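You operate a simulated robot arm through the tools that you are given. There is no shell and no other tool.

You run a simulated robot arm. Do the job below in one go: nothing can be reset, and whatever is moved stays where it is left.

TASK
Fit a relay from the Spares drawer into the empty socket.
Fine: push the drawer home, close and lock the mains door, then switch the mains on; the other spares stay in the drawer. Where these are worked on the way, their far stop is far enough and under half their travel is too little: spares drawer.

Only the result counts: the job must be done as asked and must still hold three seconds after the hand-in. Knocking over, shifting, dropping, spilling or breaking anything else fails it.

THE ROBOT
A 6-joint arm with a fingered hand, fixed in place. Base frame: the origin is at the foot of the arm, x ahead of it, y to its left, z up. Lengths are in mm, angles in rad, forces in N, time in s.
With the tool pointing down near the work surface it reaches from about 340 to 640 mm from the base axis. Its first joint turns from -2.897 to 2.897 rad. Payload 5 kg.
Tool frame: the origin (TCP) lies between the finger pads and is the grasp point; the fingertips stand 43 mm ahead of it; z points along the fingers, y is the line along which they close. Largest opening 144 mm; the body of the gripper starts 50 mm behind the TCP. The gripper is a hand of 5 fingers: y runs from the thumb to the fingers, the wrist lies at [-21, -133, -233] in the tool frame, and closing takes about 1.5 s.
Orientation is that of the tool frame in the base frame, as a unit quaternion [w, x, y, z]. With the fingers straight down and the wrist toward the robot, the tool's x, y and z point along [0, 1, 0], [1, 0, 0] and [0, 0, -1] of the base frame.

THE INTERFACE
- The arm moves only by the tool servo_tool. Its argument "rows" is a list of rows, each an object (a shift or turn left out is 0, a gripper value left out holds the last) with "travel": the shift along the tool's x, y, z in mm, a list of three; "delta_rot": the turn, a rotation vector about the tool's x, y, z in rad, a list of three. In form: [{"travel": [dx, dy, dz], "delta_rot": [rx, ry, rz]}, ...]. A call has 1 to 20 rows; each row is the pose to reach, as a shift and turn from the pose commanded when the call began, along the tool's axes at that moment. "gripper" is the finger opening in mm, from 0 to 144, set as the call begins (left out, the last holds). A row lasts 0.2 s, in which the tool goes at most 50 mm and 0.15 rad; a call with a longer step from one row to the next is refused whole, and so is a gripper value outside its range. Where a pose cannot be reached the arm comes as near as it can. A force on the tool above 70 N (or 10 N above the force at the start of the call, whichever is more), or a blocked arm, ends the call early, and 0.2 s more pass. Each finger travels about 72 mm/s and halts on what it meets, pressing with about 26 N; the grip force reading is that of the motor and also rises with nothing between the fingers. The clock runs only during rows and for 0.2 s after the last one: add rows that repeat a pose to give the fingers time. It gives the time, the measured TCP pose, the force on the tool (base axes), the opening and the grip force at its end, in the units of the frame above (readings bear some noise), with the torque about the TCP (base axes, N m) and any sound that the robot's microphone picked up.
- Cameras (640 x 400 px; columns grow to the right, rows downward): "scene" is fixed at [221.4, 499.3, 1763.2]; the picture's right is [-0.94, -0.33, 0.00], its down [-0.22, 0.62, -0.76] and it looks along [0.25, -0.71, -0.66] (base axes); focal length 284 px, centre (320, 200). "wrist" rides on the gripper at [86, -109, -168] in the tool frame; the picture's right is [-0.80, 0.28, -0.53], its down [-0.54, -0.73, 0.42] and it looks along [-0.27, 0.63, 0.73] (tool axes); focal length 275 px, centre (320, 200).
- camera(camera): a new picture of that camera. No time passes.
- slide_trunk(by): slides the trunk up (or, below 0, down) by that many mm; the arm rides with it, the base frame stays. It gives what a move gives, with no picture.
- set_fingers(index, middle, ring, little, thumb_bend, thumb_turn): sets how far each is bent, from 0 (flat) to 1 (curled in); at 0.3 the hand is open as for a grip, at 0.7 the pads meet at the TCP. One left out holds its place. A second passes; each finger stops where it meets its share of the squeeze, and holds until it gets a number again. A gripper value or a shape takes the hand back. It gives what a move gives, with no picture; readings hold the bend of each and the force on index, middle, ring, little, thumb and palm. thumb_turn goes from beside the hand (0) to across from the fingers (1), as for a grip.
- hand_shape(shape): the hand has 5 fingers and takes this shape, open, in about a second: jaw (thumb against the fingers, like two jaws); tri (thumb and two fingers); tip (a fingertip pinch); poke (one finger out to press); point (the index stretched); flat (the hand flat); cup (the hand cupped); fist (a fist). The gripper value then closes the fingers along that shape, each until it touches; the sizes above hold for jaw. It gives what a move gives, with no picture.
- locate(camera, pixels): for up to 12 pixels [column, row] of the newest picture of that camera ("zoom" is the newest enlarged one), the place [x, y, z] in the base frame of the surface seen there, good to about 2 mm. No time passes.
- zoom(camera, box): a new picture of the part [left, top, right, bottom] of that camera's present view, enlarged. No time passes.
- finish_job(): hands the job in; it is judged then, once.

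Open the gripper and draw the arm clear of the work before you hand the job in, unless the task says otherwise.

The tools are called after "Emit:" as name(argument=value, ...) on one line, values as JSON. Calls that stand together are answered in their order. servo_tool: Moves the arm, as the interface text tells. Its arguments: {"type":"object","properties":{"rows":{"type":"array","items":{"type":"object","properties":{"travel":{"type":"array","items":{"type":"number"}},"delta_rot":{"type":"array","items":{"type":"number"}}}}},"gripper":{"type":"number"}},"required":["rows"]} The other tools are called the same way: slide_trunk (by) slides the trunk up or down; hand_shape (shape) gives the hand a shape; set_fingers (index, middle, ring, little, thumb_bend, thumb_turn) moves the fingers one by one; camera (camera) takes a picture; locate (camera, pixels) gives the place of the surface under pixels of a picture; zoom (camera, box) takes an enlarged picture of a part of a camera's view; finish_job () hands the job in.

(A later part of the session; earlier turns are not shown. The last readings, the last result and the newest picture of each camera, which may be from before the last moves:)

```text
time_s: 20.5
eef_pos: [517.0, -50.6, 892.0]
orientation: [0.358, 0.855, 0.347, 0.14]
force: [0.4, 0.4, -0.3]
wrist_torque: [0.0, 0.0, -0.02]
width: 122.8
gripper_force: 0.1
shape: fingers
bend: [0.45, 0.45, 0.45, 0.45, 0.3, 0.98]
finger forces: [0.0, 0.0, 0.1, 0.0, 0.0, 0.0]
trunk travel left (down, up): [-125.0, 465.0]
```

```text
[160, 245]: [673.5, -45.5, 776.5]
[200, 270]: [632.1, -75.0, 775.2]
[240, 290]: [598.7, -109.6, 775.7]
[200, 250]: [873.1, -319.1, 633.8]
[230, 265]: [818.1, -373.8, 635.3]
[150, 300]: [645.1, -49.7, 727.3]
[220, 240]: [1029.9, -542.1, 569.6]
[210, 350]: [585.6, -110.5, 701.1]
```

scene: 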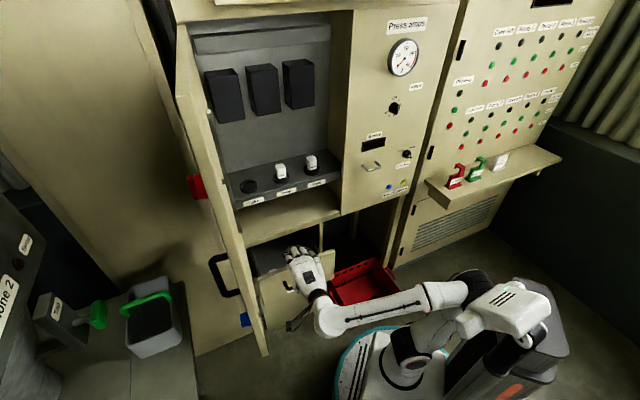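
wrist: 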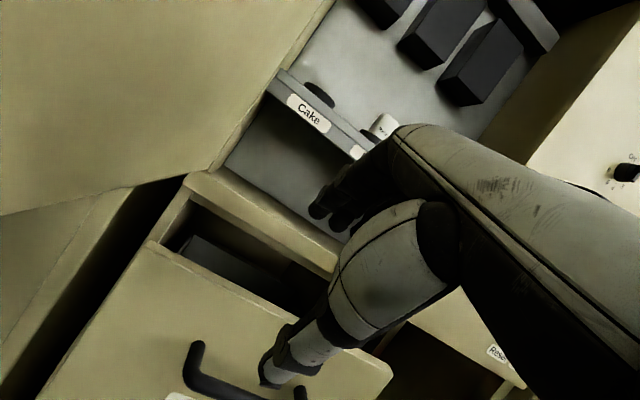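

The drawer is open about 160 mm, top edge z≈775, front panel d≈-492…-509. I bring the hand upright above the front panel to grip it from above and pull the drawer out further.

Emit:
servo_tool(rows=[{"travel": [-3, 8, 10], "delta_rot": [0.1, 0, 0]}, {"travel": [-6, 16, 20], "delta_rot": [0.2, 0, 0]}, {"travel": [-9, 23, 30], "delta_rot": [0.3, 0, 0]}, {"travel": [-12, 31, 40], "delta_rot": [0.4, 0, 0]}, {"travel": [-15, 38, 50], "delta_rot": [0.5, 0, 0]}, {"travel": [-18, 46, 60], "delta_rot": [0.6, 0, 0]}, {"travel": [-21, 54, 70], "delta_rot": [0.7, 0, 0]}, {"travel": [-23, 61, 79], "delta_rot": [0.8, 0, 0]}, {"travel": [-23, 61, 79], "delta_rot": [0.8, 0, 0]}])

Emit:
camera(camera="scene")

Emit:
camera(camera="wrist")

```text
time_s: 22.5
eef_pos: [567.7, -136.9, 881.7]
orientation: [-0.003, 0.928, 0.374, -0.007]
force: [-0.6, 0.0, 0.2]
wrist_torque: [-0.01, -0.01, 0.0]
width: 122.7
gripper_force: 0.1
shape: fingers
bend: [0.45, 0.45, 0.45, 0.45, 0.3, 0.98]
finger forces: [0.0, 0.0, 0.0, 0.0, 0.1, 0.0]
trunk travel left (down, up): [-125.0, 465.0]
```

```text
taken
```

scene: 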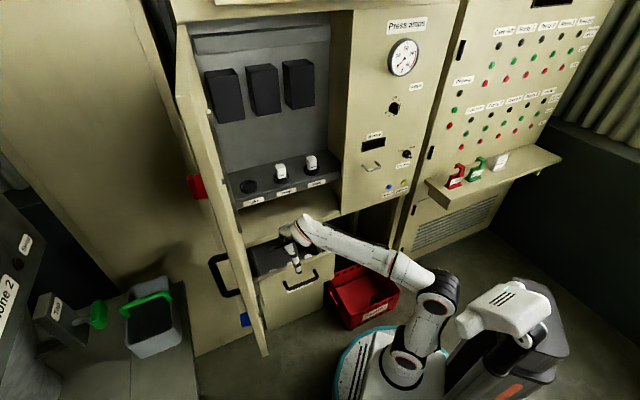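

```text
taken
```

wrist: 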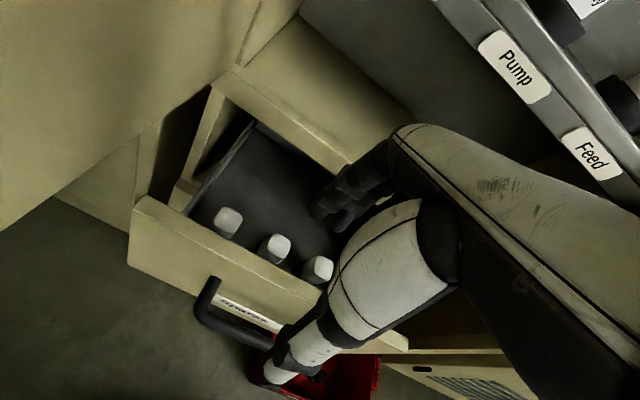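

The wrist picture shows three relays at (228,220), (275,247), (318,268) and the front panel's top edge from (140,200) to (310,300). I locate these.

Emit:
locate(camera="wrist", pixels=[[228, 216], [275, 243], [318, 265], [145, 200], [200, 236], [280, 285], [150, 215], [250, 275], [230, 235], [250, 150], [225, 180], [300, 165]])

Emit:
zoom(camera="wrist", box=[130, 160, 350, 320])

```text
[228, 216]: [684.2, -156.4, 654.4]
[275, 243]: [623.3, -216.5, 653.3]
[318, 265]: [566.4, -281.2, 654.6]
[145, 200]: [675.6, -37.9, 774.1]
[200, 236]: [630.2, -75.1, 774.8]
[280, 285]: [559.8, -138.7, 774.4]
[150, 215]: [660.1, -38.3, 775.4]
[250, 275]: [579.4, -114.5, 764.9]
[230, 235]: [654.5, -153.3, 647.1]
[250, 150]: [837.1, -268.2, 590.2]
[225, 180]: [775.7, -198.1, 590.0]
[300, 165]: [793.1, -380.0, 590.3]
```

```text
2.50 times, centred on (240, 240) of wrist
```

zoom: 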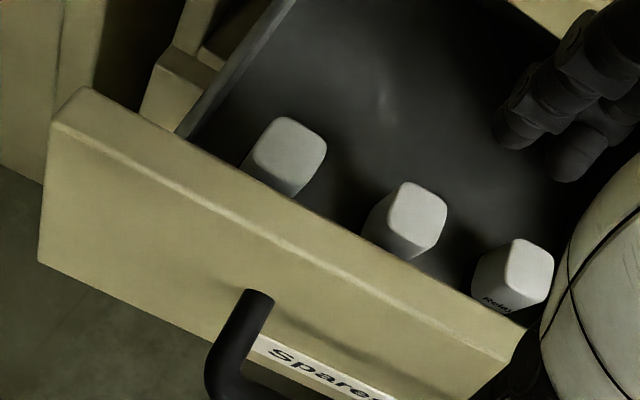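

All consistent: panel centre at d≈-500, directly below the TCP. I descend so the panel's top edge is between thumb and fingers.

Emit:
servo_tool(rows=[{"travel": [0, 0, 30]}, {"travel": [0, 0, 60]}, {"travel": [0, 0, 85]}, {"travel": [0, 0, 105]}, {"travel": [0, 0, 114]}, {"travel": [0, 0, 114]}])

Emit:
set_fingers(index=0.75, middle=0.75, ring=0.75, little=0.75, thumb_bend=0.7)

Emit:
zoom(camera="wrist", box=[130, 120, 450, 360])

Emit:
zoom(camera="scene", box=[235, 215, 355, 315])

```text
time_s: 23.9
eef_pos: [565.7, -134.8, 767.1]
orientation: [-0.003, 0.927, 0.374, -0.007]
force: [-0.2, -0.8, 0.1]
wrist_torque: [0.01, 0.01, 0.02]
width: 122.9
gripper_force: 0.1
shape: fingers
bend: [0.45, 0.45, 0.45, 0.45, 0.3, 0.98]
finger forces: [0.0, 0.0, 0.0, 0.0, 0.1, 0.0]
trunk travel left (down, up): [-125.0, 465.0]
```

```text
time_s: 24.9
eef_pos: [564.7, -135.9, 766.4]
orientation: [-0.005, 0.927, 0.375, -0.007]
force: [-0.7, 1.4, -8.6]
wrist_torque: [0.26, 0.03, 0.27]
width: 23.3
gripper_force: 15.9
shape: fingers
bend: [0.74, 0.74, 0.74, 0.75, 0.6, 1.0]
finger forces: [4.2, 4.0, 4.8, 2.3, 16.8, 0.1]
trunk travel left (down, up): [-125.0, 465.0]
```

```text
1.67 times, centred on (290, 240) of wrist
```

zoom: 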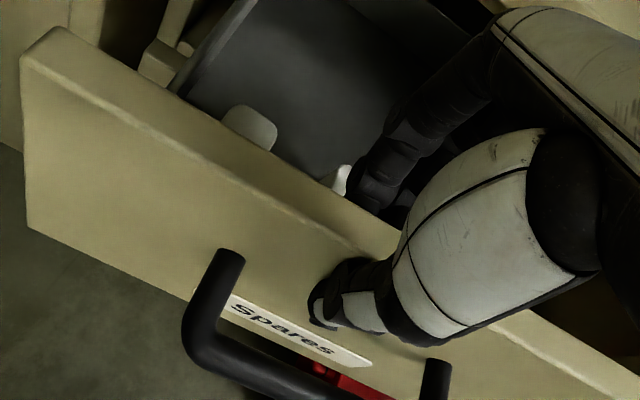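

```text
4.00 times, centred on (295, 265) of scene
```

zoom: 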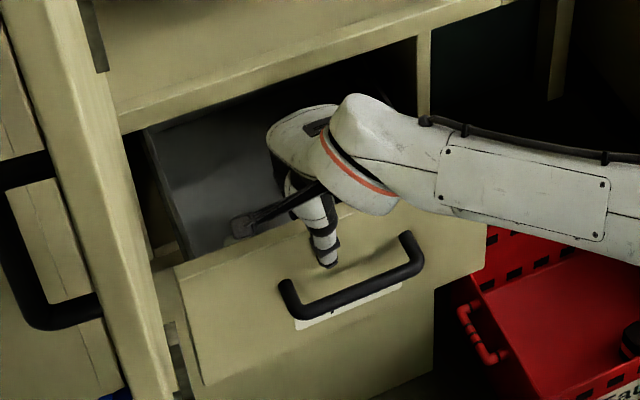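

Firm grip on the panel (thumb 16.8 N). I pull outward along -y in steps.

Emit:
servo_tool(rows=[{"travel": [0, -12, 0]}, {"travel": [0, -24, 0]}, {"travel": [0, -36, 0]}, {"travel": [0, -48, 0]}, {"travel": [0, -60, 0]}, {"travel": [0, -70, 0]}, {"travel": [0, -80, 0]}, {"travel": [0, -90, 0]}])

Emit:
camera(camera="scene")

Emit:
camera(camera="wrist")

```text
time_s: 26.7
eef_pos: [504.6, -70.9, 767.6]
orientation: [-0.004, 0.927, 0.374, -0.007]
force: [-9.5, -7.9, -17.2]
wrist_torque: [-0.12, -0.04, 0.44]
width: 23.8
gripper_force: 15.5
shape: fingers
bend: [0.74, 0.74, 0.74, 0.75, 0.6, 1.0]
finger forces: [4.5, 3.9, 4.6, 2.1, 15.8, 0.0]
trunk travel left (down, up): [-125.0, 465.0]
```

```text
taken
```

scene: 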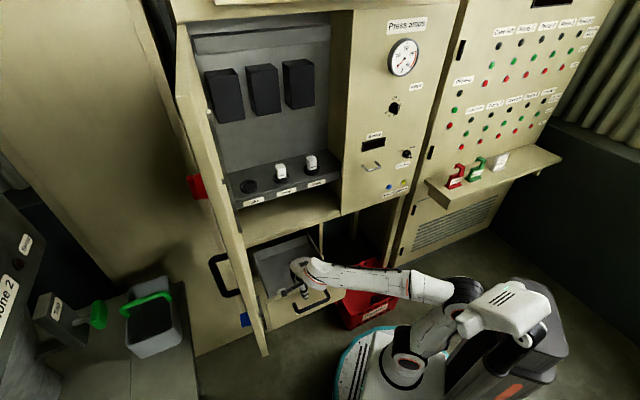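

```text
taken
```

wrist: 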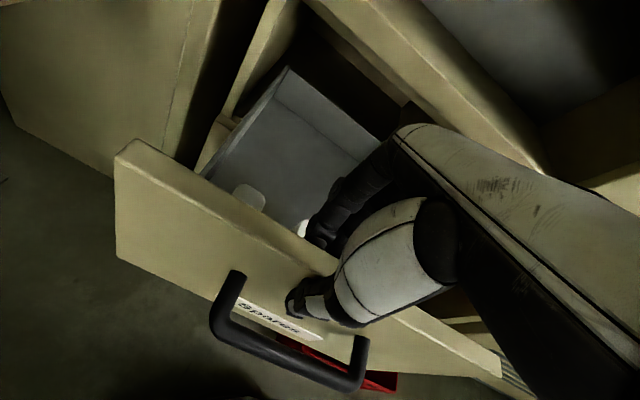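

The drawer is now about 250 mm open. I release the panel and rise.

Emit:
set_fingers(index=0.45, middle=0.45, ring=0.45, little=0.45, thumb_bend=0.3)

Emit:
servo_tool(rows=[{"travel": [0, 0, -30]}, {"travel": [0, 0, -60]}, {"travel": [0, 0, -90]}, {"travel": [0, 0, -120]}, {"travel": [0, 0, -140]}, {"travel": [0, 0, -140]}])

Emit:
camera(camera="scene")

Emit:
camera(camera="wrist")

Emit:
zoom(camera="scene", box=[240, 225, 360, 325])

```text
time_s: 27.7
eef_pos: [504.6, -70.9, 768.0]
orientation: [-0.003, 0.927, 0.374, -0.007]
force: [0.3, 0.3, 0.0]
wrist_torque: [-0.02, 0.01, 0.01]
width: 122.4
gripper_force: 0.1
shape: fingers
bend: [0.45, 0.45, 0.45, 0.45, 0.3, 0.98]
finger forces: [0.0, 0.0, 0.0, 0.1, 0.1, 0.0]
trunk travel left (down, up): [-125.0, 465.0]
```

```text
time_s: 29.1
eef_pos: [506.3, -71.3, 910.4]
orientation: [-0.003, 0.927, 0.374, -0.007]
force: [-0.1, 0.3, 0.1]
wrist_torque: [0.0, -0.01, -0.02]
width: 122.7
gripper_force: 0.1
shape: fingers
bend: [0.45, 0.45, 0.45, 0.45, 0.3, 0.98]
finger forces: [0.0, 0.0, 0.0, 0.1, 0.0, 0.0]
trunk travel left (down, up): [-125.0, 465.0]
```

```text
taken
```

scene: 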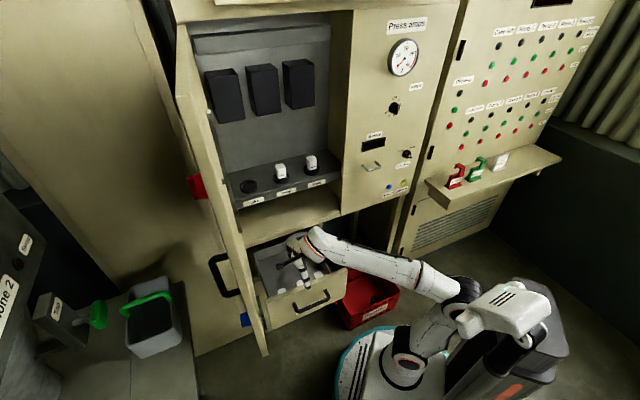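

```text
taken
```

wrist: 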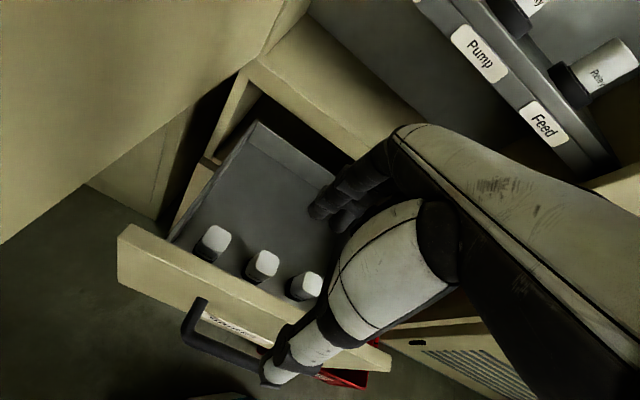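

```text
4.00 times, centred on (300, 275) of scene
```

zoom: 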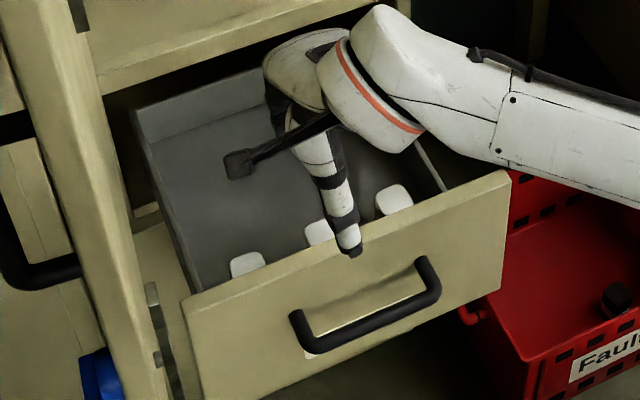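

The relays are in clear view at (215,240), (263,265), (307,287) in the wrist picture. I zoom in and locate their corners to get position and yaw.

Emit:
zoom(camera="wrist", box=[180, 210, 340, 310])

Emit:
locate(camera="zoom", pixels=[[150, 90], [105, 85], [150, 62], [195, 95], [155, 130], [335, 200], [300, 180], [345, 170], [395, 205], [360, 235], [515, 280], [470, 280]])

```text
4.00 times, centred on (260, 260) of wrist
```

zoom: 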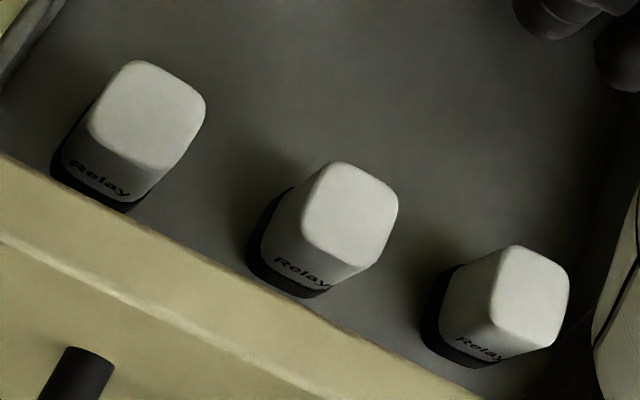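

```text
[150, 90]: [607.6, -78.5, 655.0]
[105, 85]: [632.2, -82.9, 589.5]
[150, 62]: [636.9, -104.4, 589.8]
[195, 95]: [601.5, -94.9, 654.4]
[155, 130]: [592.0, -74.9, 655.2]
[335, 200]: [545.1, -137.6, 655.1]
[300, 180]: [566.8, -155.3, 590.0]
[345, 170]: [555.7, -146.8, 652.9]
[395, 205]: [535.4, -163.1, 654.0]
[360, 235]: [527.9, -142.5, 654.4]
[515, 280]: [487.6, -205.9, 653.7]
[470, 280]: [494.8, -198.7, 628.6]
```

I locate top-surface points just inside the corners of the middle and right relays.

Emit:
locate(camera="zoom", pixels=[[350, 213], [338, 168], [392, 205], [350, 258], [307, 222], [530, 296], [517, 252], [562, 285], [541, 340], [496, 308]])

Emit:
locate(camera="zoom", pixels=[[147, 115], [137, 67], [199, 103], [150, 160], [95, 122], [262, 262], [310, 285], [300, 270], [265, 245], [450, 345], [500, 355], [60, 170]])

```text
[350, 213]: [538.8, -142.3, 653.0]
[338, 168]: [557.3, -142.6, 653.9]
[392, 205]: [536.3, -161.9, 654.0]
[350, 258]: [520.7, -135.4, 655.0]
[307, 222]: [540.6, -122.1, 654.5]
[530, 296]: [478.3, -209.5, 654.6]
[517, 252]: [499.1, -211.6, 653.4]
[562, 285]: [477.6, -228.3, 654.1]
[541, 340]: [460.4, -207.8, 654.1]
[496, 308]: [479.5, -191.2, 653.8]
```

```text
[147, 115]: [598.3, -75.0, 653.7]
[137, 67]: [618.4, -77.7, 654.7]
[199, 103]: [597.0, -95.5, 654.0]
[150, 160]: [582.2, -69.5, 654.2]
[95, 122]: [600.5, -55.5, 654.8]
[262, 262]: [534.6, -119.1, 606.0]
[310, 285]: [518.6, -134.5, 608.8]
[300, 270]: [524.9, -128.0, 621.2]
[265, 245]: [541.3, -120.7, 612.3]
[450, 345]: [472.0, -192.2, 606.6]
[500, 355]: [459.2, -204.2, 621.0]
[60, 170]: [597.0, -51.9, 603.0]
```

The relays are ~33 mm square, tops z≈654, close to aligned with the cabinet. Before picking one, I check the space around the Cake socket (black boxes above, cabinet side wall, door face).

Emit:
locate(camera="scene", pixels=[[228, 120], [222, 100], [244, 115], [262, 112], [240, 75], [216, 72], [228, 140], [300, 100], [198, 100], [206, 130], [222, 200], [214, 110]])

Emit:
zoom(camera="scene", box=[170, 20, 350, 220])

```text
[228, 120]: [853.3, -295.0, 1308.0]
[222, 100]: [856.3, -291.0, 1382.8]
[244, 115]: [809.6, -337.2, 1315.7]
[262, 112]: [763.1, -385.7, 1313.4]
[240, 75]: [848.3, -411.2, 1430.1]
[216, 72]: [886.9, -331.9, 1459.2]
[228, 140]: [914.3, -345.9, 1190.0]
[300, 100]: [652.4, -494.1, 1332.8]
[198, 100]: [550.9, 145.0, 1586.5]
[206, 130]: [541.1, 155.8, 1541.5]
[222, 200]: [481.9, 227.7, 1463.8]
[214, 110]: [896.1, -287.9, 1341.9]
```

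```text
2.00 times, centred on (260, 120) of scene
```

zoom: 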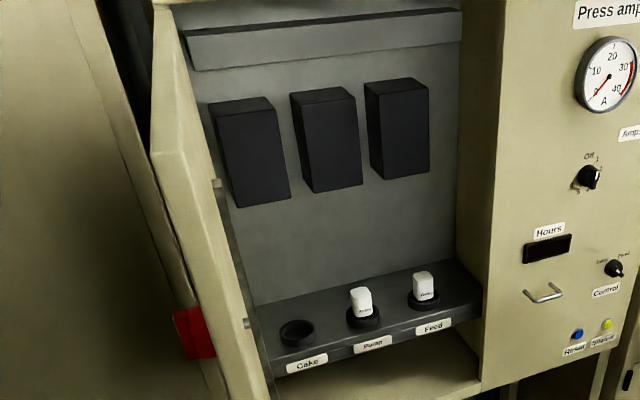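

Boxes above start at z≈1305 and the side wall is at about 432 mm left, so there's room. I test the arm's reach to the Cake socket before picking: trunk up 300 mm first.

Emit:
slide_trunk(by=300)

Emit:
servo_tool(rows=[{"travel": [0, 20, 0], "delta_rot": [0, 0, -0.03]}, {"travel": [0, 50, 0], "delta_rot": [0, 0, -0.08]}, {"travel": [0, 90, 0], "delta_rot": [0, 0, -0.13]}, {"travel": [0, 130, 0], "delta_rot": [0, 0, -0.18]}, {"travel": [0, 170, 0], "delta_rot": [0, 0, -0.22]}, {"travel": [0, 170, 0], "delta_rot": [0, 0, -0.22]}])

Emit:
camera(camera="scene")

Emit:
camera(camera="wrist")

```text
time_s: 32.1
eef_pos: [506.6, -70.7, 1208.5]
orientation: [-0.003, 0.927, 0.374, -0.007]
force: [0.1, -0.8, 0.5]
wrist_torque: [0.0, 0.04, 0.03]
width: 122.6
gripper_force: 0.1
shape: fingers
bend: [0.45, 0.45, 0.45, 0.45, 0.3, 0.98]
finger forces: [0.1, 0.0, 0.0, 0.0, 0.1, 0.0]
trunk travel left (down, up): [-425.0, 165.0]
```

```text
time_s: 33.5
eef_pos: [624.6, -194.8, 1209.6]
orientation: [-0.004, 0.881, 0.473, -0.006]
force: [0.6, 0.0, -0.4]
wrist_torque: [0.02, 0.01, 0.0]
width: 122.9
gripper_force: 0.0
shape: fingers
bend: [0.45, 0.45, 0.45, 0.45, 0.3, 0.98]
finger forces: [0.0, 0.1, 0.1, 0.1, 0.0, 0.1]
trunk travel left (down, up): [-425.0, 165.0]
```

```text
taken
```

scene: 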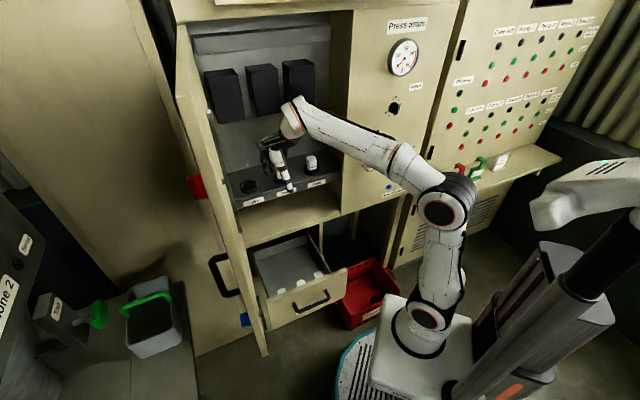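

```text
taken
```

wrist: 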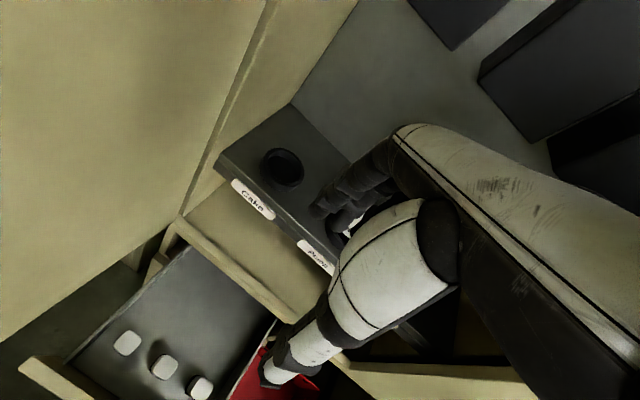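

Wrist view shows the Cake socket at (283,167). I move on toward above the socket at the same height to check reach.

Emit:
servo_tool(rows=[{"travel": [8, 30, 0]}, {"travel": [16, 60, 0]}, {"travel": [23, 90, 0]}, {"travel": [30, 120, 0]}, {"travel": [37, 150, 0]}, {"travel": [44, 177, 0]}, {"travel": [44, 177, 0]}])

Emit:
camera(camera="scene")

Emit:
camera(camera="wrist")

```text
time_s: 35.1
eef_pos: [791.4, -251.6, 1199.6]
orientation: [-0.005, 0.881, 0.473, -0.008]
force: [1.5, -1.3, -0.9]
wrist_torque: [0.04, 0.04, 0.04]
width: 122.8
gripper_force: 0.1
shape: fingers
bend: [0.45, 0.45, 0.45, 0.45, 0.3, 0.98]
finger forces: [0.0, 0.0, 0.0, 0.0, 0.1, 0.0]
out of reach, approached as far as the arm can: row 6, 7
trunk travel left (down, up): [-425.0, 165.0]
```

```text
taken
```

scene: 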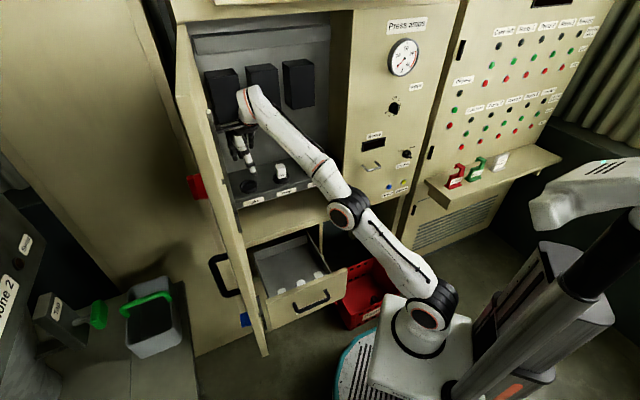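

```text
taken
```

wrist: 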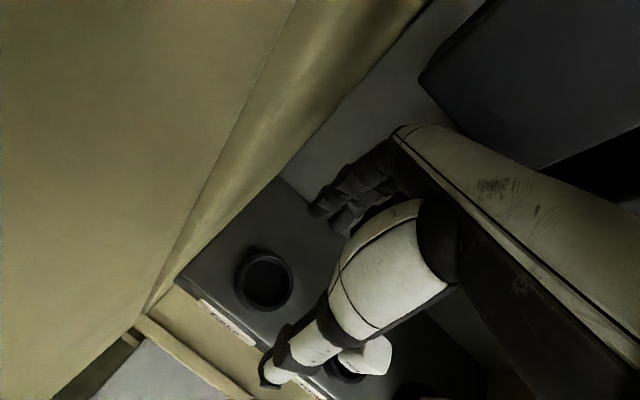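

The reach is just about sufficient here and will be better lower down/with higher trunk. From this close view I locate the socket rim precisely (rim at about (236,283), (292,283), (262,250), (266,312)).

Emit:
zoom(camera="wrist", box=[200, 220, 400, 400])

Emit:
locate(camera="wrist", pixels=[[238, 283], [290, 283], [262, 251], [266, 308], [245, 260], [283, 260], [245, 302], [284, 302], [264, 280], [370, 350], [262, 262], [180, 275]])

```text
2.22 times, centred on (300, 310) of wrist
```

zoom: 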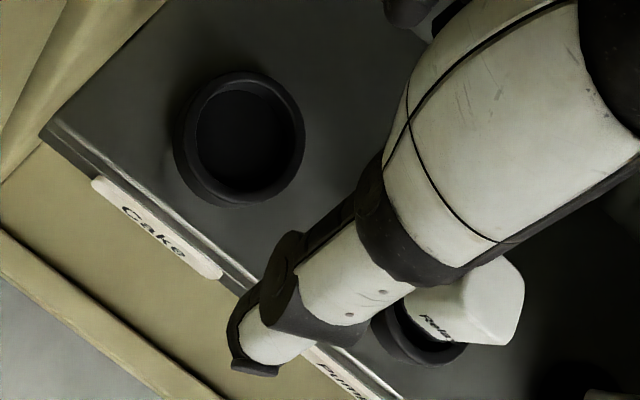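

```text
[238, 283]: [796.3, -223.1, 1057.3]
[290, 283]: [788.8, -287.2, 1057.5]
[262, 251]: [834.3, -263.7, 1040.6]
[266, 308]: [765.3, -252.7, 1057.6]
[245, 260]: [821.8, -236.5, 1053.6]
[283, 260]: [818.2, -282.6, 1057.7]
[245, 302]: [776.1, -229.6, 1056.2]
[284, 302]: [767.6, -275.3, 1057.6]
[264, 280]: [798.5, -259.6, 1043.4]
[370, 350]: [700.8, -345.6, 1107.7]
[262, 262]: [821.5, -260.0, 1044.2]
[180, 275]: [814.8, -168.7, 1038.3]
```

Socket centre comes out at (796.5,-256), rim z 1057, floor 1043.5. The reach is OK, so I go back out, then lower to the drawer.

Emit:
servo_tool(rows=[{"travel": [-7, -30, 0]}, {"travel": [-15, -60, 0]}, {"travel": [-22, -90, 0]}, {"travel": [-30, -120, 0]}, {"travel": [-37, -150, 0]}, {"travel": [-44, -180, 0]}, {"travel": [-44, -225, 0]}, {"travel": [-44, -265, 0]}, {"travel": [-44, -265, 0]}])

Emit:
slide_trunk(by=-300)

Emit:
camera(camera="wrist")

```text
time_s: 37.1
eef_pos: [546.7, -140.2, 1208.8]
orientation: [-0.004, 0.881, 0.473, -0.007]
force: [0.0, 0.2, -0.2]
wrist_torque: [-0.03, -0.05, -0.01]
width: 123.1
gripper_force: 0.0
shape: fingers
bend: [0.45, 0.45, 0.45, 0.45, 0.3, 0.98]
finger forces: [0.1, 0.1, 0.1, 0.1, 0.0, 0.0]
trunk travel left (down, up): [-425.0, 165.0]
```

```text
time_s: 40.1
eef_pos: [547.2, -140.5, 908.5]
orientation: [-0.003, 0.881, 0.473, -0.006]
force: [-0.1, 0.6, -0.1]
wrist_torque: [0.01, 0.0, -0.02]
width: 122.9
gripper_force: 0.1
shape: fingers
bend: [0.45, 0.45, 0.45, 0.45, 0.3, 0.98]
finger forces: [0.0, 0.0, 0.0, 0.0, 0.1, 0.0]
trunk travel left (down, up): [-125.0, 465.0]
```

```text
taken
```

wrist: 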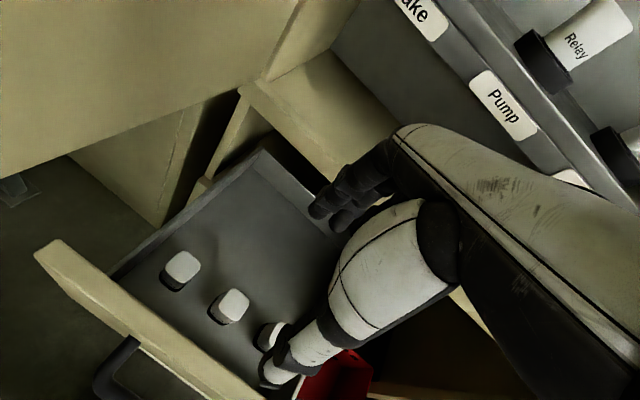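

I need the clearances inside the drawer for the hand, so I measure the front panel's inner edge, the side walls and the relays again in this view (relays at (182,268), (232,303), (275,335)).

Emit:
locate(camera="wrist", pixels=[[65, 242], [100, 275], [150, 318], [200, 362], [50, 255], [90, 300], [185, 262], [235, 297], [262, 150], [190, 205], [120, 262], [310, 185]])

Emit:
locate(camera="scene", pixels=[[347, 250], [330, 235], [340, 245], [322, 230], [275, 292], [310, 279], [330, 271], [346, 266], [345, 275], [252, 248]])

Emit:
zoom(camera="scene", box=[240, 220, 360, 320])

```text
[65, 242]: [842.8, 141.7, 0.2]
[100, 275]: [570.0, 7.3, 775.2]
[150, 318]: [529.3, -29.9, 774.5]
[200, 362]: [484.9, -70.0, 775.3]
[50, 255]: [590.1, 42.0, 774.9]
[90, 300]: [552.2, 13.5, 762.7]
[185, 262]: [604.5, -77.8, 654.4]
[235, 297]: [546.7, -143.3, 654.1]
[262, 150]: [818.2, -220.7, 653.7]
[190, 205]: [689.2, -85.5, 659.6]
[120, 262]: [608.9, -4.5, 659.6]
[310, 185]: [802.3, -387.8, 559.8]
```

```text
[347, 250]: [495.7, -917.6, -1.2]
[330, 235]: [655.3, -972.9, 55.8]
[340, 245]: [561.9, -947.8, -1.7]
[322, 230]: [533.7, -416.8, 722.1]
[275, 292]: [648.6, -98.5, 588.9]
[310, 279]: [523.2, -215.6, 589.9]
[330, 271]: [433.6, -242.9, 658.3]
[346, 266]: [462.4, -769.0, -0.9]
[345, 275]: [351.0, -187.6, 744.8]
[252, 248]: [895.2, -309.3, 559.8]
```

```text
4.00 times, centred on (300, 270) of scene
```

zoom: 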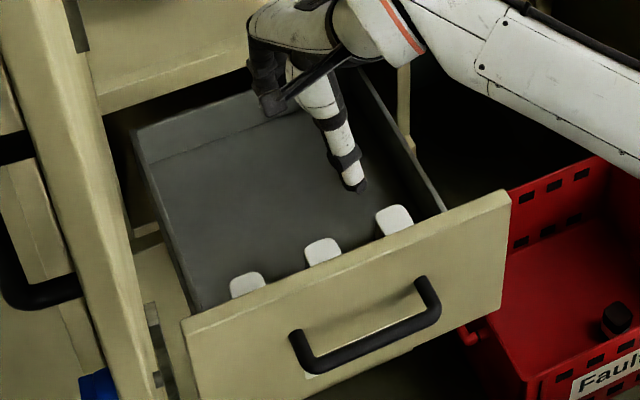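

Side walls are low (z≈660) but the front panel is 775 high, with ~89 mm from relay R to its inner face. I measure the hand's thumb side profile to see whether it fits.

Emit:
locate(camera="zoom", pixels=[[355, 185], [352, 160], [340, 130], [325, 105], [312, 75], [330, 95], [290, 20], [320, 30], [345, 30], [360, 40], [385, 40], [270, 60]])

Emit:
locate(camera="wrist", pixels=[[265, 378], [275, 350], [300, 345], [330, 300], [360, 250], [330, 340], [370, 340], [420, 310], [455, 285], [400, 330], [435, 240], [480, 330]])

```text
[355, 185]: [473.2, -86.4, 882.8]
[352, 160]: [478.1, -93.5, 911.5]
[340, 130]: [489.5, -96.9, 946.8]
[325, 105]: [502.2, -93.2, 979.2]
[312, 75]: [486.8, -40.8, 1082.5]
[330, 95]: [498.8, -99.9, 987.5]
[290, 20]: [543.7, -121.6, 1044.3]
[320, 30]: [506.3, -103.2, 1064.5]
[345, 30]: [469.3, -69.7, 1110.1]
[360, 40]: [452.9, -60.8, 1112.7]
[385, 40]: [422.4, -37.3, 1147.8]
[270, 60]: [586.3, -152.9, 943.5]
```

```text
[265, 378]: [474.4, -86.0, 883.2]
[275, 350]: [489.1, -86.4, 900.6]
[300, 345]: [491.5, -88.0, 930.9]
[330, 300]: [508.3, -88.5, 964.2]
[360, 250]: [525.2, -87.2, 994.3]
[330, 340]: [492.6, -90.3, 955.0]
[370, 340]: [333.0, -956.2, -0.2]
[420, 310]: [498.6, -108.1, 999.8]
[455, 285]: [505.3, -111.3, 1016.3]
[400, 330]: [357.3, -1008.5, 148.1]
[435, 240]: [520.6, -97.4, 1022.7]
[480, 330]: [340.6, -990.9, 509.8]
```

The thumb-side profile only reaches about 65–70 mm at panel height, so an upright grasp of the middle relay fits. I zoom on the middle relay to refine its centre and yaw.

Emit:
zoom(camera="wrist", box=[190, 270, 290, 350])

```text
5.00 times, centred on (240, 310) of wrist
```

zoom: 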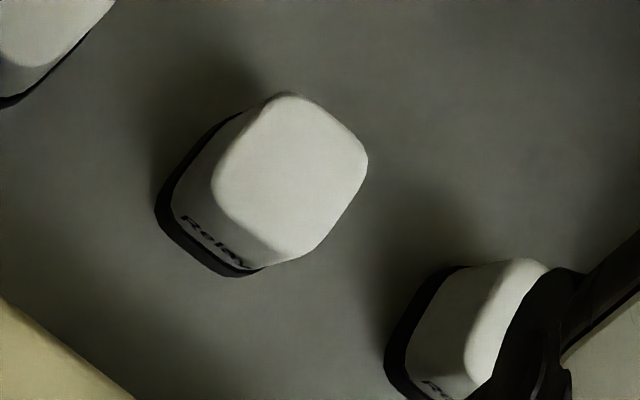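

I locate points along each top edge for the yaw and centre of the middle relay.

Emit:
locate(camera="zoom", pixels=[[312, 104], [355, 142], [362, 180], [322, 240], [270, 240], [225, 205], [218, 170], [262, 112], [290, 175], [290, 100], [364, 162], [296, 250]])

```text
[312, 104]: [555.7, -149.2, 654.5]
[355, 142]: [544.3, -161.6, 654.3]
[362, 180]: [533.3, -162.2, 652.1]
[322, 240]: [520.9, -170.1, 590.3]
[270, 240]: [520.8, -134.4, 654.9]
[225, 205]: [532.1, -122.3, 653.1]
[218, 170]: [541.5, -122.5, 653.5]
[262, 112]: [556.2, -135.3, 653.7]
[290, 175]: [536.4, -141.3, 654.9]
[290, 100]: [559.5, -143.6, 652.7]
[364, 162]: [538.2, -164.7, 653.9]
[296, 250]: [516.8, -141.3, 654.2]
```

The middle relay is at (538,-142), yaw ≈46°, about 35 mm square. I preset the fingers, turn the tool to match and come down to z≈790 above it.

Emit:
set_fingers(index=0.47, middle=0.47, ring=0.42, little=0.42, thumb_bend=0.47)

Emit:
servo_tool(rows=[{"travel": [-1, -2, 30], "delta_rot": [0, 0, 0.07]}, {"travel": [-2, -4, 60], "delta_rot": [0, 0, 0.14]}, {"travel": [-4, -6, 90], "delta_rot": [0, 0, 0.2]}, {"travel": [-4, -6, 118], "delta_rot": [0, 0, 0.2]}, {"travel": [-4, -6, 118], "delta_rot": [0, 0, 0.2]}])

Emit:
camera(camera="wrist")

Emit:
zoom(camera="scene", box=[240, 220, 360, 320])

```text
time_s: 41.1
eef_pos: [547.3, -140.9, 908.5]
orientation: [-0.004, 0.881, 0.474, -0.007]
force: [1.1, 0.7, -0.1]
wrist_torque: [-0.01, -0.01, 0.03]
width: 89.9
gripper_force: 0.1
shape: fingers
bend: [0.47, 0.47, 0.42, 0.42, 0.47, 1.0]
finger forces: [0.1, 0.0, 0.0, 0.0, 0.0, 0.0]
trunk travel left (down, up): [-125.0, 465.0]
```

```text
time_s: 42.3
eef_pos: [538.7, -142.0, 792.9]
orientation: [-0.003, 0.924, 0.383, -0.005]
force: [0.0, -0.3, 0.5]
wrist_torque: [-0.01, -0.01, -0.02]
width: 89.7
gripper_force: 0.0
shape: fingers
bend: [0.47, 0.47, 0.42, 0.42, 0.47, 1.0]
finger forces: [0.0, 0.0, 0.0, 0.0, 0.0, 0.1]
trunk travel left (down, up): [-125.0, 465.0]
```

```text
taken
```

wrist: 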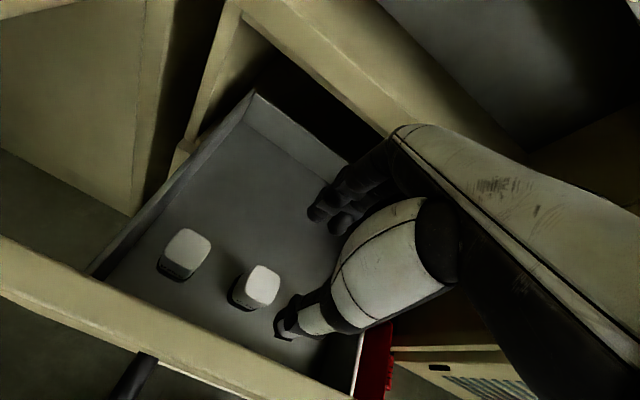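

```text
4.00 times, centred on (300, 270) of scene
```

zoom: 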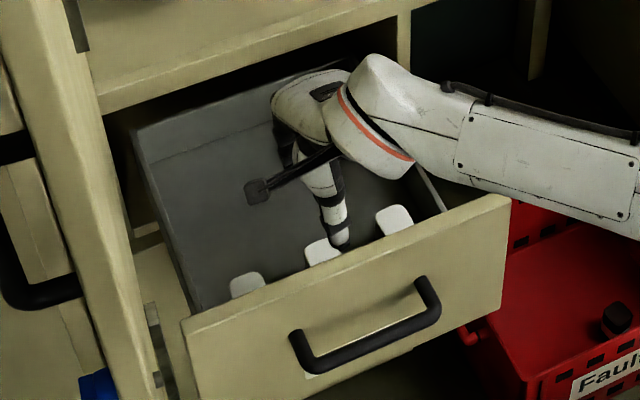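

The projection of the TCP line falls on the relay top (265,283), so alignment is good. I descend to z≈700, then check.

Emit:
servo_tool(rows=[{"travel": [2, 0, 30]}, {"travel": [2, 0, 60]}, {"travel": [2, 0, 85]}, {"travel": [2, 0, 93]}, {"travel": [2, 0, 93]}])

Emit:
zoom(camera="wrist", box=[160, 150, 400, 350])

Emit:
zoom(camera="scene", box=[260, 240, 350, 310])

```text
time_s: 43.5
eef_pos: [536.8, -138.6, 697.6]
orientation: [-0.003, 0.924, 0.382, -0.006]
force: [0.5, -0.1, -0.4]
wrist_torque: [0.02, 0.0, -0.01]
width: 89.7
gripper_force: 0.1
shape: fingers
bend: [0.47, 0.47, 0.42, 0.42, 0.47, 1.0]
finger forces: [0.0, 0.0, 0.1, 0.1, 0.0, 0.1]
trunk travel left (down, up): [-125.0, 465.0]
```

```text
2.00 times, centred on (280, 250) of wrist
```

zoom: 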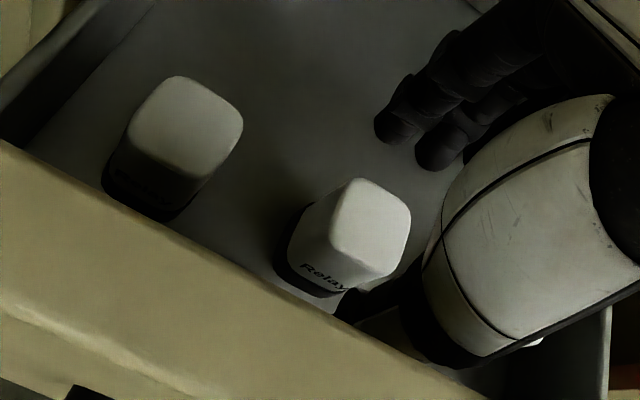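

```text
5.71 times, centred on (305, 275) of scene
```

zoom: 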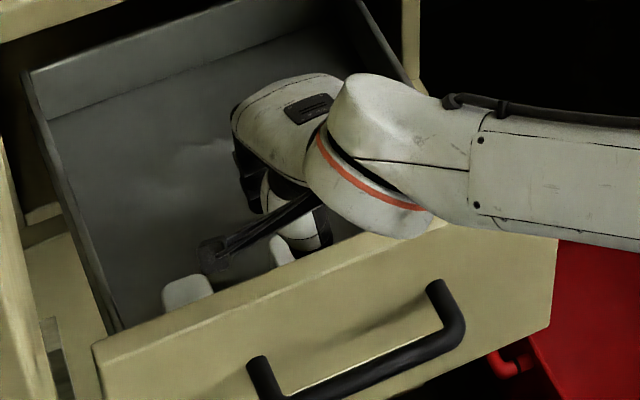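

The relay stands between thumb and fingers. I go down the last 44 mm with a 3 mm correction toward the cabinet.

Emit:
servo_tool(rows=[{"travel": [1, 3, 10]}, {"travel": [1, 3, 22]}, {"travel": [1, 3, 34]}, {"travel": [1, 3, 44]}, {"travel": [1, 3, 44]}])

Emit:
zoom(camera="wrist", box=[200, 150, 440, 350])

```text
time_s: 44.7
eef_pos: [540.6, -141.4, 653.6]
orientation: [-0.003, 0.924, 0.382, -0.006]
force: [0.6, -0.5, 3.0]
wrist_torque: [0.15, 0.21, 0.04]
width: 89.9
gripper_force: 0.0
shape: fingers
bend: [0.47, 0.47, 0.42, 0.42, 0.47, 1.0]
finger forces: [0.0, 0.1, 0.0, 0.0, 0.0, 0.0]
trunk travel left (down, up): [-125.0, 465.0]
```

```text
2.00 times, centred on (320, 250) of wrist
```

zoom: 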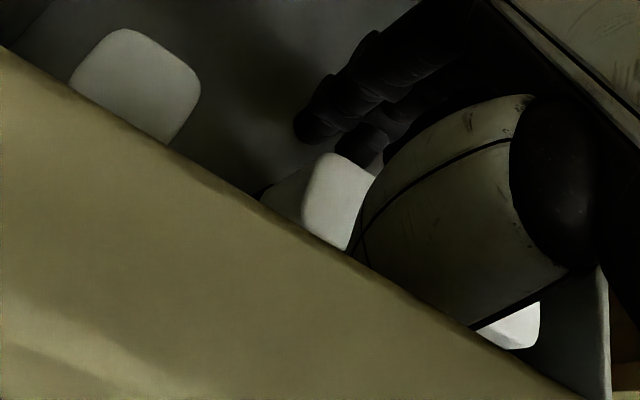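

A slight 3 N contact only. I close thumb, index and middle on the relay.

Emit:
set_fingers(index=0.56, middle=0.56, thumb_bend=0.54)

Emit:
zoom(camera="wrist", box=[200, 150, 440, 350])

```text
time_s: 45.7
eef_pos: [539.9, -141.8, 655.0]
orientation: [-0.004, 0.924, 0.382, -0.006]
force: [1.6, -0.1, 3.3]
wrist_torque: [0.22, 0.42, -0.01]
width: 60.7
gripper_force: 0.1
shape: fingers
bend: [0.56, 0.56, 0.42, 0.42, 0.54, 1.0]
finger forces: [0.1, 0.1, 0.1, 0.0, 0.0, 0.1]
trunk travel left (down, up): [-125.0, 465.0]
```

```text
2.00 times, centred on (320, 250) of wrist
```

zoom: 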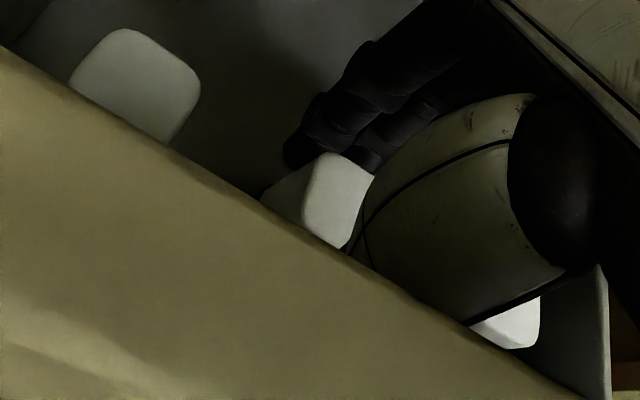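

Still a small residual contact, fingers now near the relay. I close fully to grip.

Emit:
set_fingers(index=0.7, middle=0.7, thumb_bend=0.66)

Emit:
zoom(camera="wrist", box=[200, 150, 440, 350])

```text
time_s: 46.7
eef_pos: [540.9, -141.6, 654.5]
orientation: [-0.003, 0.924, 0.383, -0.007]
force: [0.9, -0.3, 5.4]
wrist_torque: [0.07, 0.36, -0.07]
width: 43.0
gripper_force: 14.4
shape: fingers
bend: [0.63, 0.65, 0.42, 0.42, 0.59, 1.0]
finger forces: [6.7, 8.3, 0.0, 0.0, 14.1, 0.0]
trunk travel left (down, up): [-125.0, 465.0]
```

```text
2.00 times, centred on (320, 250) of wrist
```

zoom: 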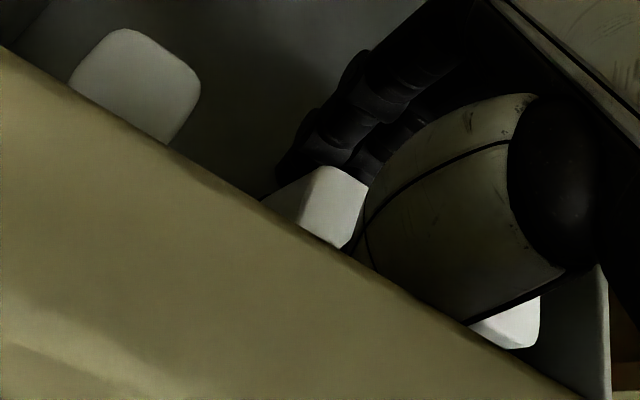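

Gripped (6.7+8.3 N vs thumb 14 N). I lift straight up, slowly at first.

Emit:
servo_tool(rows=[{"travel": [0, 0, -8]}, {"travel": [0, 0, -18]}, {"travel": [0, 0, -30]}, {"travel": [0, 0, -50]}, {"travel": [0, 0, -75]}, {"travel": [0, 0, -105]}, {"travel": [0, 0, -135]}, {"travel": [0, 0, -165]}, {"travel": [0, 0, -200]}, {"travel": [0, 0, -200]}])

Emit:
camera(camera="wrist")

Emit:
camera(camera="scene")

Emit:
zoom(camera="scene", box=[240, 200, 360, 300])

```text
time_s: 48.9
eef_pos: [545.1, -139.0, 852.5]
orientation: [-0.003, 0.924, 0.383, -0.007]
force: [-0.4, -0.1, -0.7]
wrist_torque: [0.01, -0.03, -0.02]
width: 43.0
gripper_force: 14.3
shape: fingers
bend: [0.63, 0.65, 0.42, 0.42, 0.59, 1.0]
finger forces: [6.7, 7.6, 0.0, 0.0, 14.2, 0.0]
trunk travel left (down, up): [-125.0, 465.0]
```

```text
taken
```

wrist: 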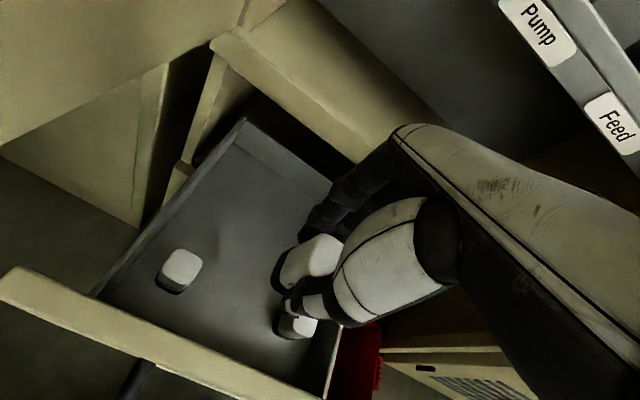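

```text
taken
```

scene: 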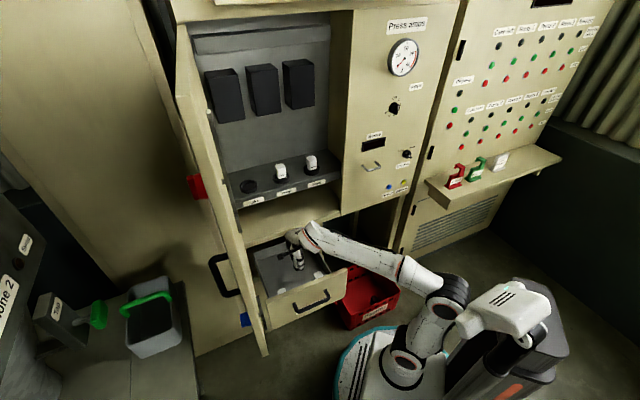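

```text
4.00 times, centred on (300, 250) of scene
```

zoom: 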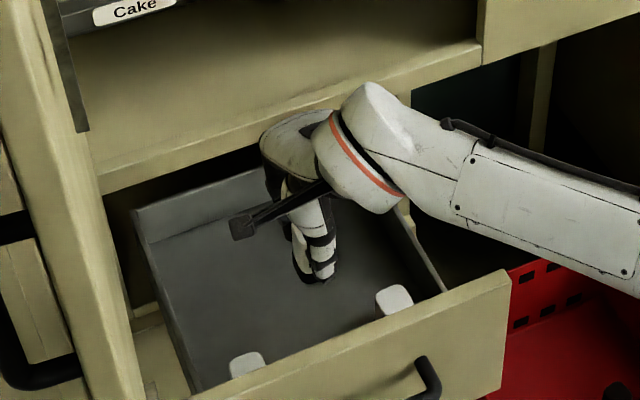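

The relay is held upright. I raise the trunk 380 mm to bring it above shelf height.

Emit:
slide_trunk(by=380)

Emit:
servo_tool(rows=[{"travel": [0, 10, 0], "delta_rot": [0, 0, -0.05]}, {"travel": [0, 25, 0], "delta_rot": [0, 0, -0.1]}, {"travel": [0, 40, 0], "delta_rot": [0, 0, -0.15]}, {"travel": [0, 60, 0], "delta_rot": [0, 0, -0.2]}, {"travel": [0, 60, 0], "delta_rot": [0, 0, -0.2]}])

Emit:
camera(camera="wrist")

Emit:
zoom(camera="wrist", box=[220, 180, 380, 320])

```text
time_s: 52.6
eef_pos: [546.9, -140.4, 1233.1]
orientation: [-0.002, 0.924, 0.382, -0.006]
force: [0.1, -0.7, -1.8]
wrist_torque: [0.05, -0.01, 0.03]
width: 42.9
gripper_force: 14.7
shape: fingers
bend: [0.63, 0.65, 0.42, 0.42, 0.59, 1.0]
finger forces: [6.7, 7.6, 0.0, 0.1, 14.4, 0.1]
trunk travel left (down, up): [-505.0, 85.0]
```

```text
time_s: 53.8
eef_pos: [587.5, -180.5, 1232.5]
orientation: [-0.004, 0.881, 0.473, -0.006]
force: [0.1, -0.2, -0.6]
wrist_torque: [0.01, -0.03, 0.0]
width: 42.8
gripper_force: 14.3
shape: fingers
bend: [0.63, 0.65, 0.42, 0.42, 0.59, 1.0]
finger forces: [6.7, 7.6, 0.1, 0.1, 14.4, 0.1]
trunk travel left (down, up): [-505.0, 85.0]
```

```text
taken
```

wrist: 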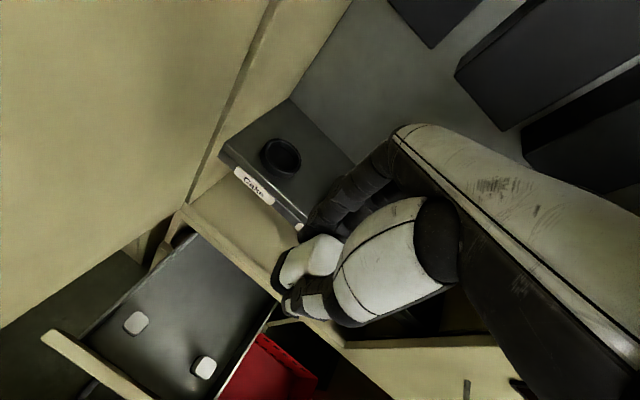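

```text
2.86 times, centred on (300, 250) of wrist
```

zoom: 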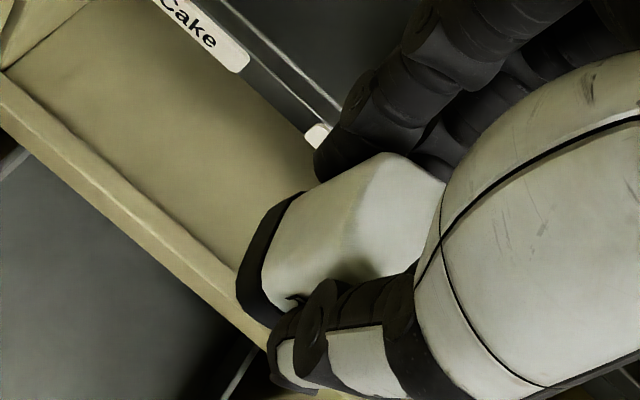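

I locate points on the held relay (side face, base edge and top) to get its position in the hand.

Emit:
locate(camera="zoom", pixels=[[270, 225], [252, 270], [280, 235], [300, 260], [330, 220], [350, 250], [370, 175], [400, 200], [390, 250], [290, 203], [248, 300], [430, 190]])

```text
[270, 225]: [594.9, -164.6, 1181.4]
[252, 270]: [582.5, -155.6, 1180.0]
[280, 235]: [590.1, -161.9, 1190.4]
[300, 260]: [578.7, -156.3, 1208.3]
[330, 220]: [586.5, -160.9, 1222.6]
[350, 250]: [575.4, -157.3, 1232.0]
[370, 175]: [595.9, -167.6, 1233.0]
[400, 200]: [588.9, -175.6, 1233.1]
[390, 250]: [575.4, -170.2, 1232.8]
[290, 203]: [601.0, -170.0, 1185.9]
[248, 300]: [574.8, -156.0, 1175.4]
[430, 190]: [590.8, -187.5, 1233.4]
```

The relay sits centred at about tool (-0.5,-6), bottom 64 mm below the TCP. I move over to above the Cake socket at z≈1195.

Emit:
servo_tool(rows=[{"travel": [8, 32, 5]}, {"travel": [15, 64, 10]}, {"travel": [23, 96, 16]}, {"travel": [30, 128, 22]}, {"travel": [38, 160, 28]}, {"travel": [46, 192, 34]}, {"travel": [53, 222, 37]}, {"travel": [53, 222, 37]}])

Emit:
camera(camera="wrist")

Emit:
camera(camera="scene")

Emit:
zoom(camera="scene", box=[200, 90, 320, 210])

```text
time_s: 55.6
eef_pos: [798.0, -259.4, 1192.5]
orientation: [-0.004, 0.881, 0.473, -0.006]
force: [-0.4, 0.6, -0.9]
wrist_torque: [0.0, -0.01, 0.02]
width: 43.0
gripper_force: 14.1
shape: fingers
bend: [0.64, 0.65, 0.42, 0.42, 0.59, 1.0]
finger forces: [6.9, 7.4, 0.1, 0.0, 14.2, 0.0]
trunk travel left (down, up): [-505.0, 85.0]
```

```text
taken
```

wrist: 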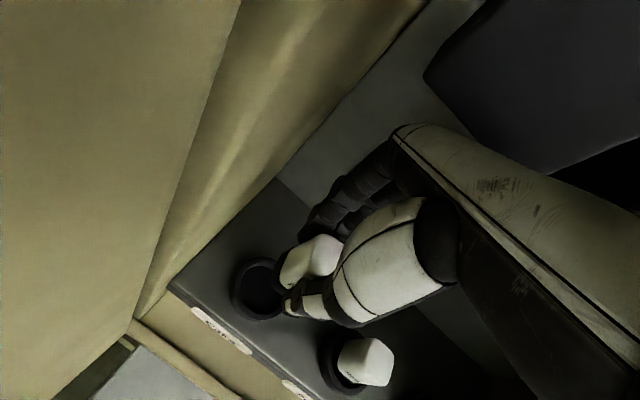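

```text
taken
```

scene: 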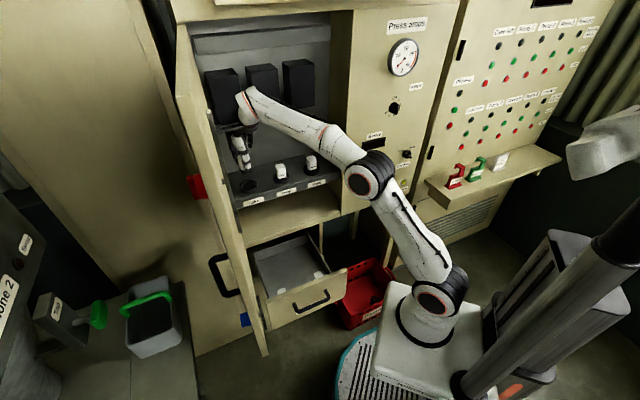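

```text
3.33 times, centred on (260, 150) of scene
```

zoom: 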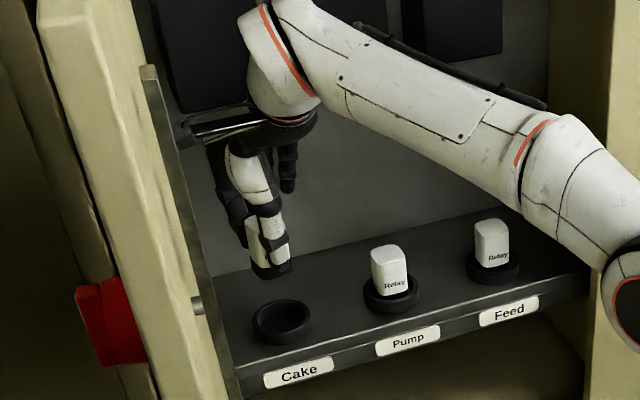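

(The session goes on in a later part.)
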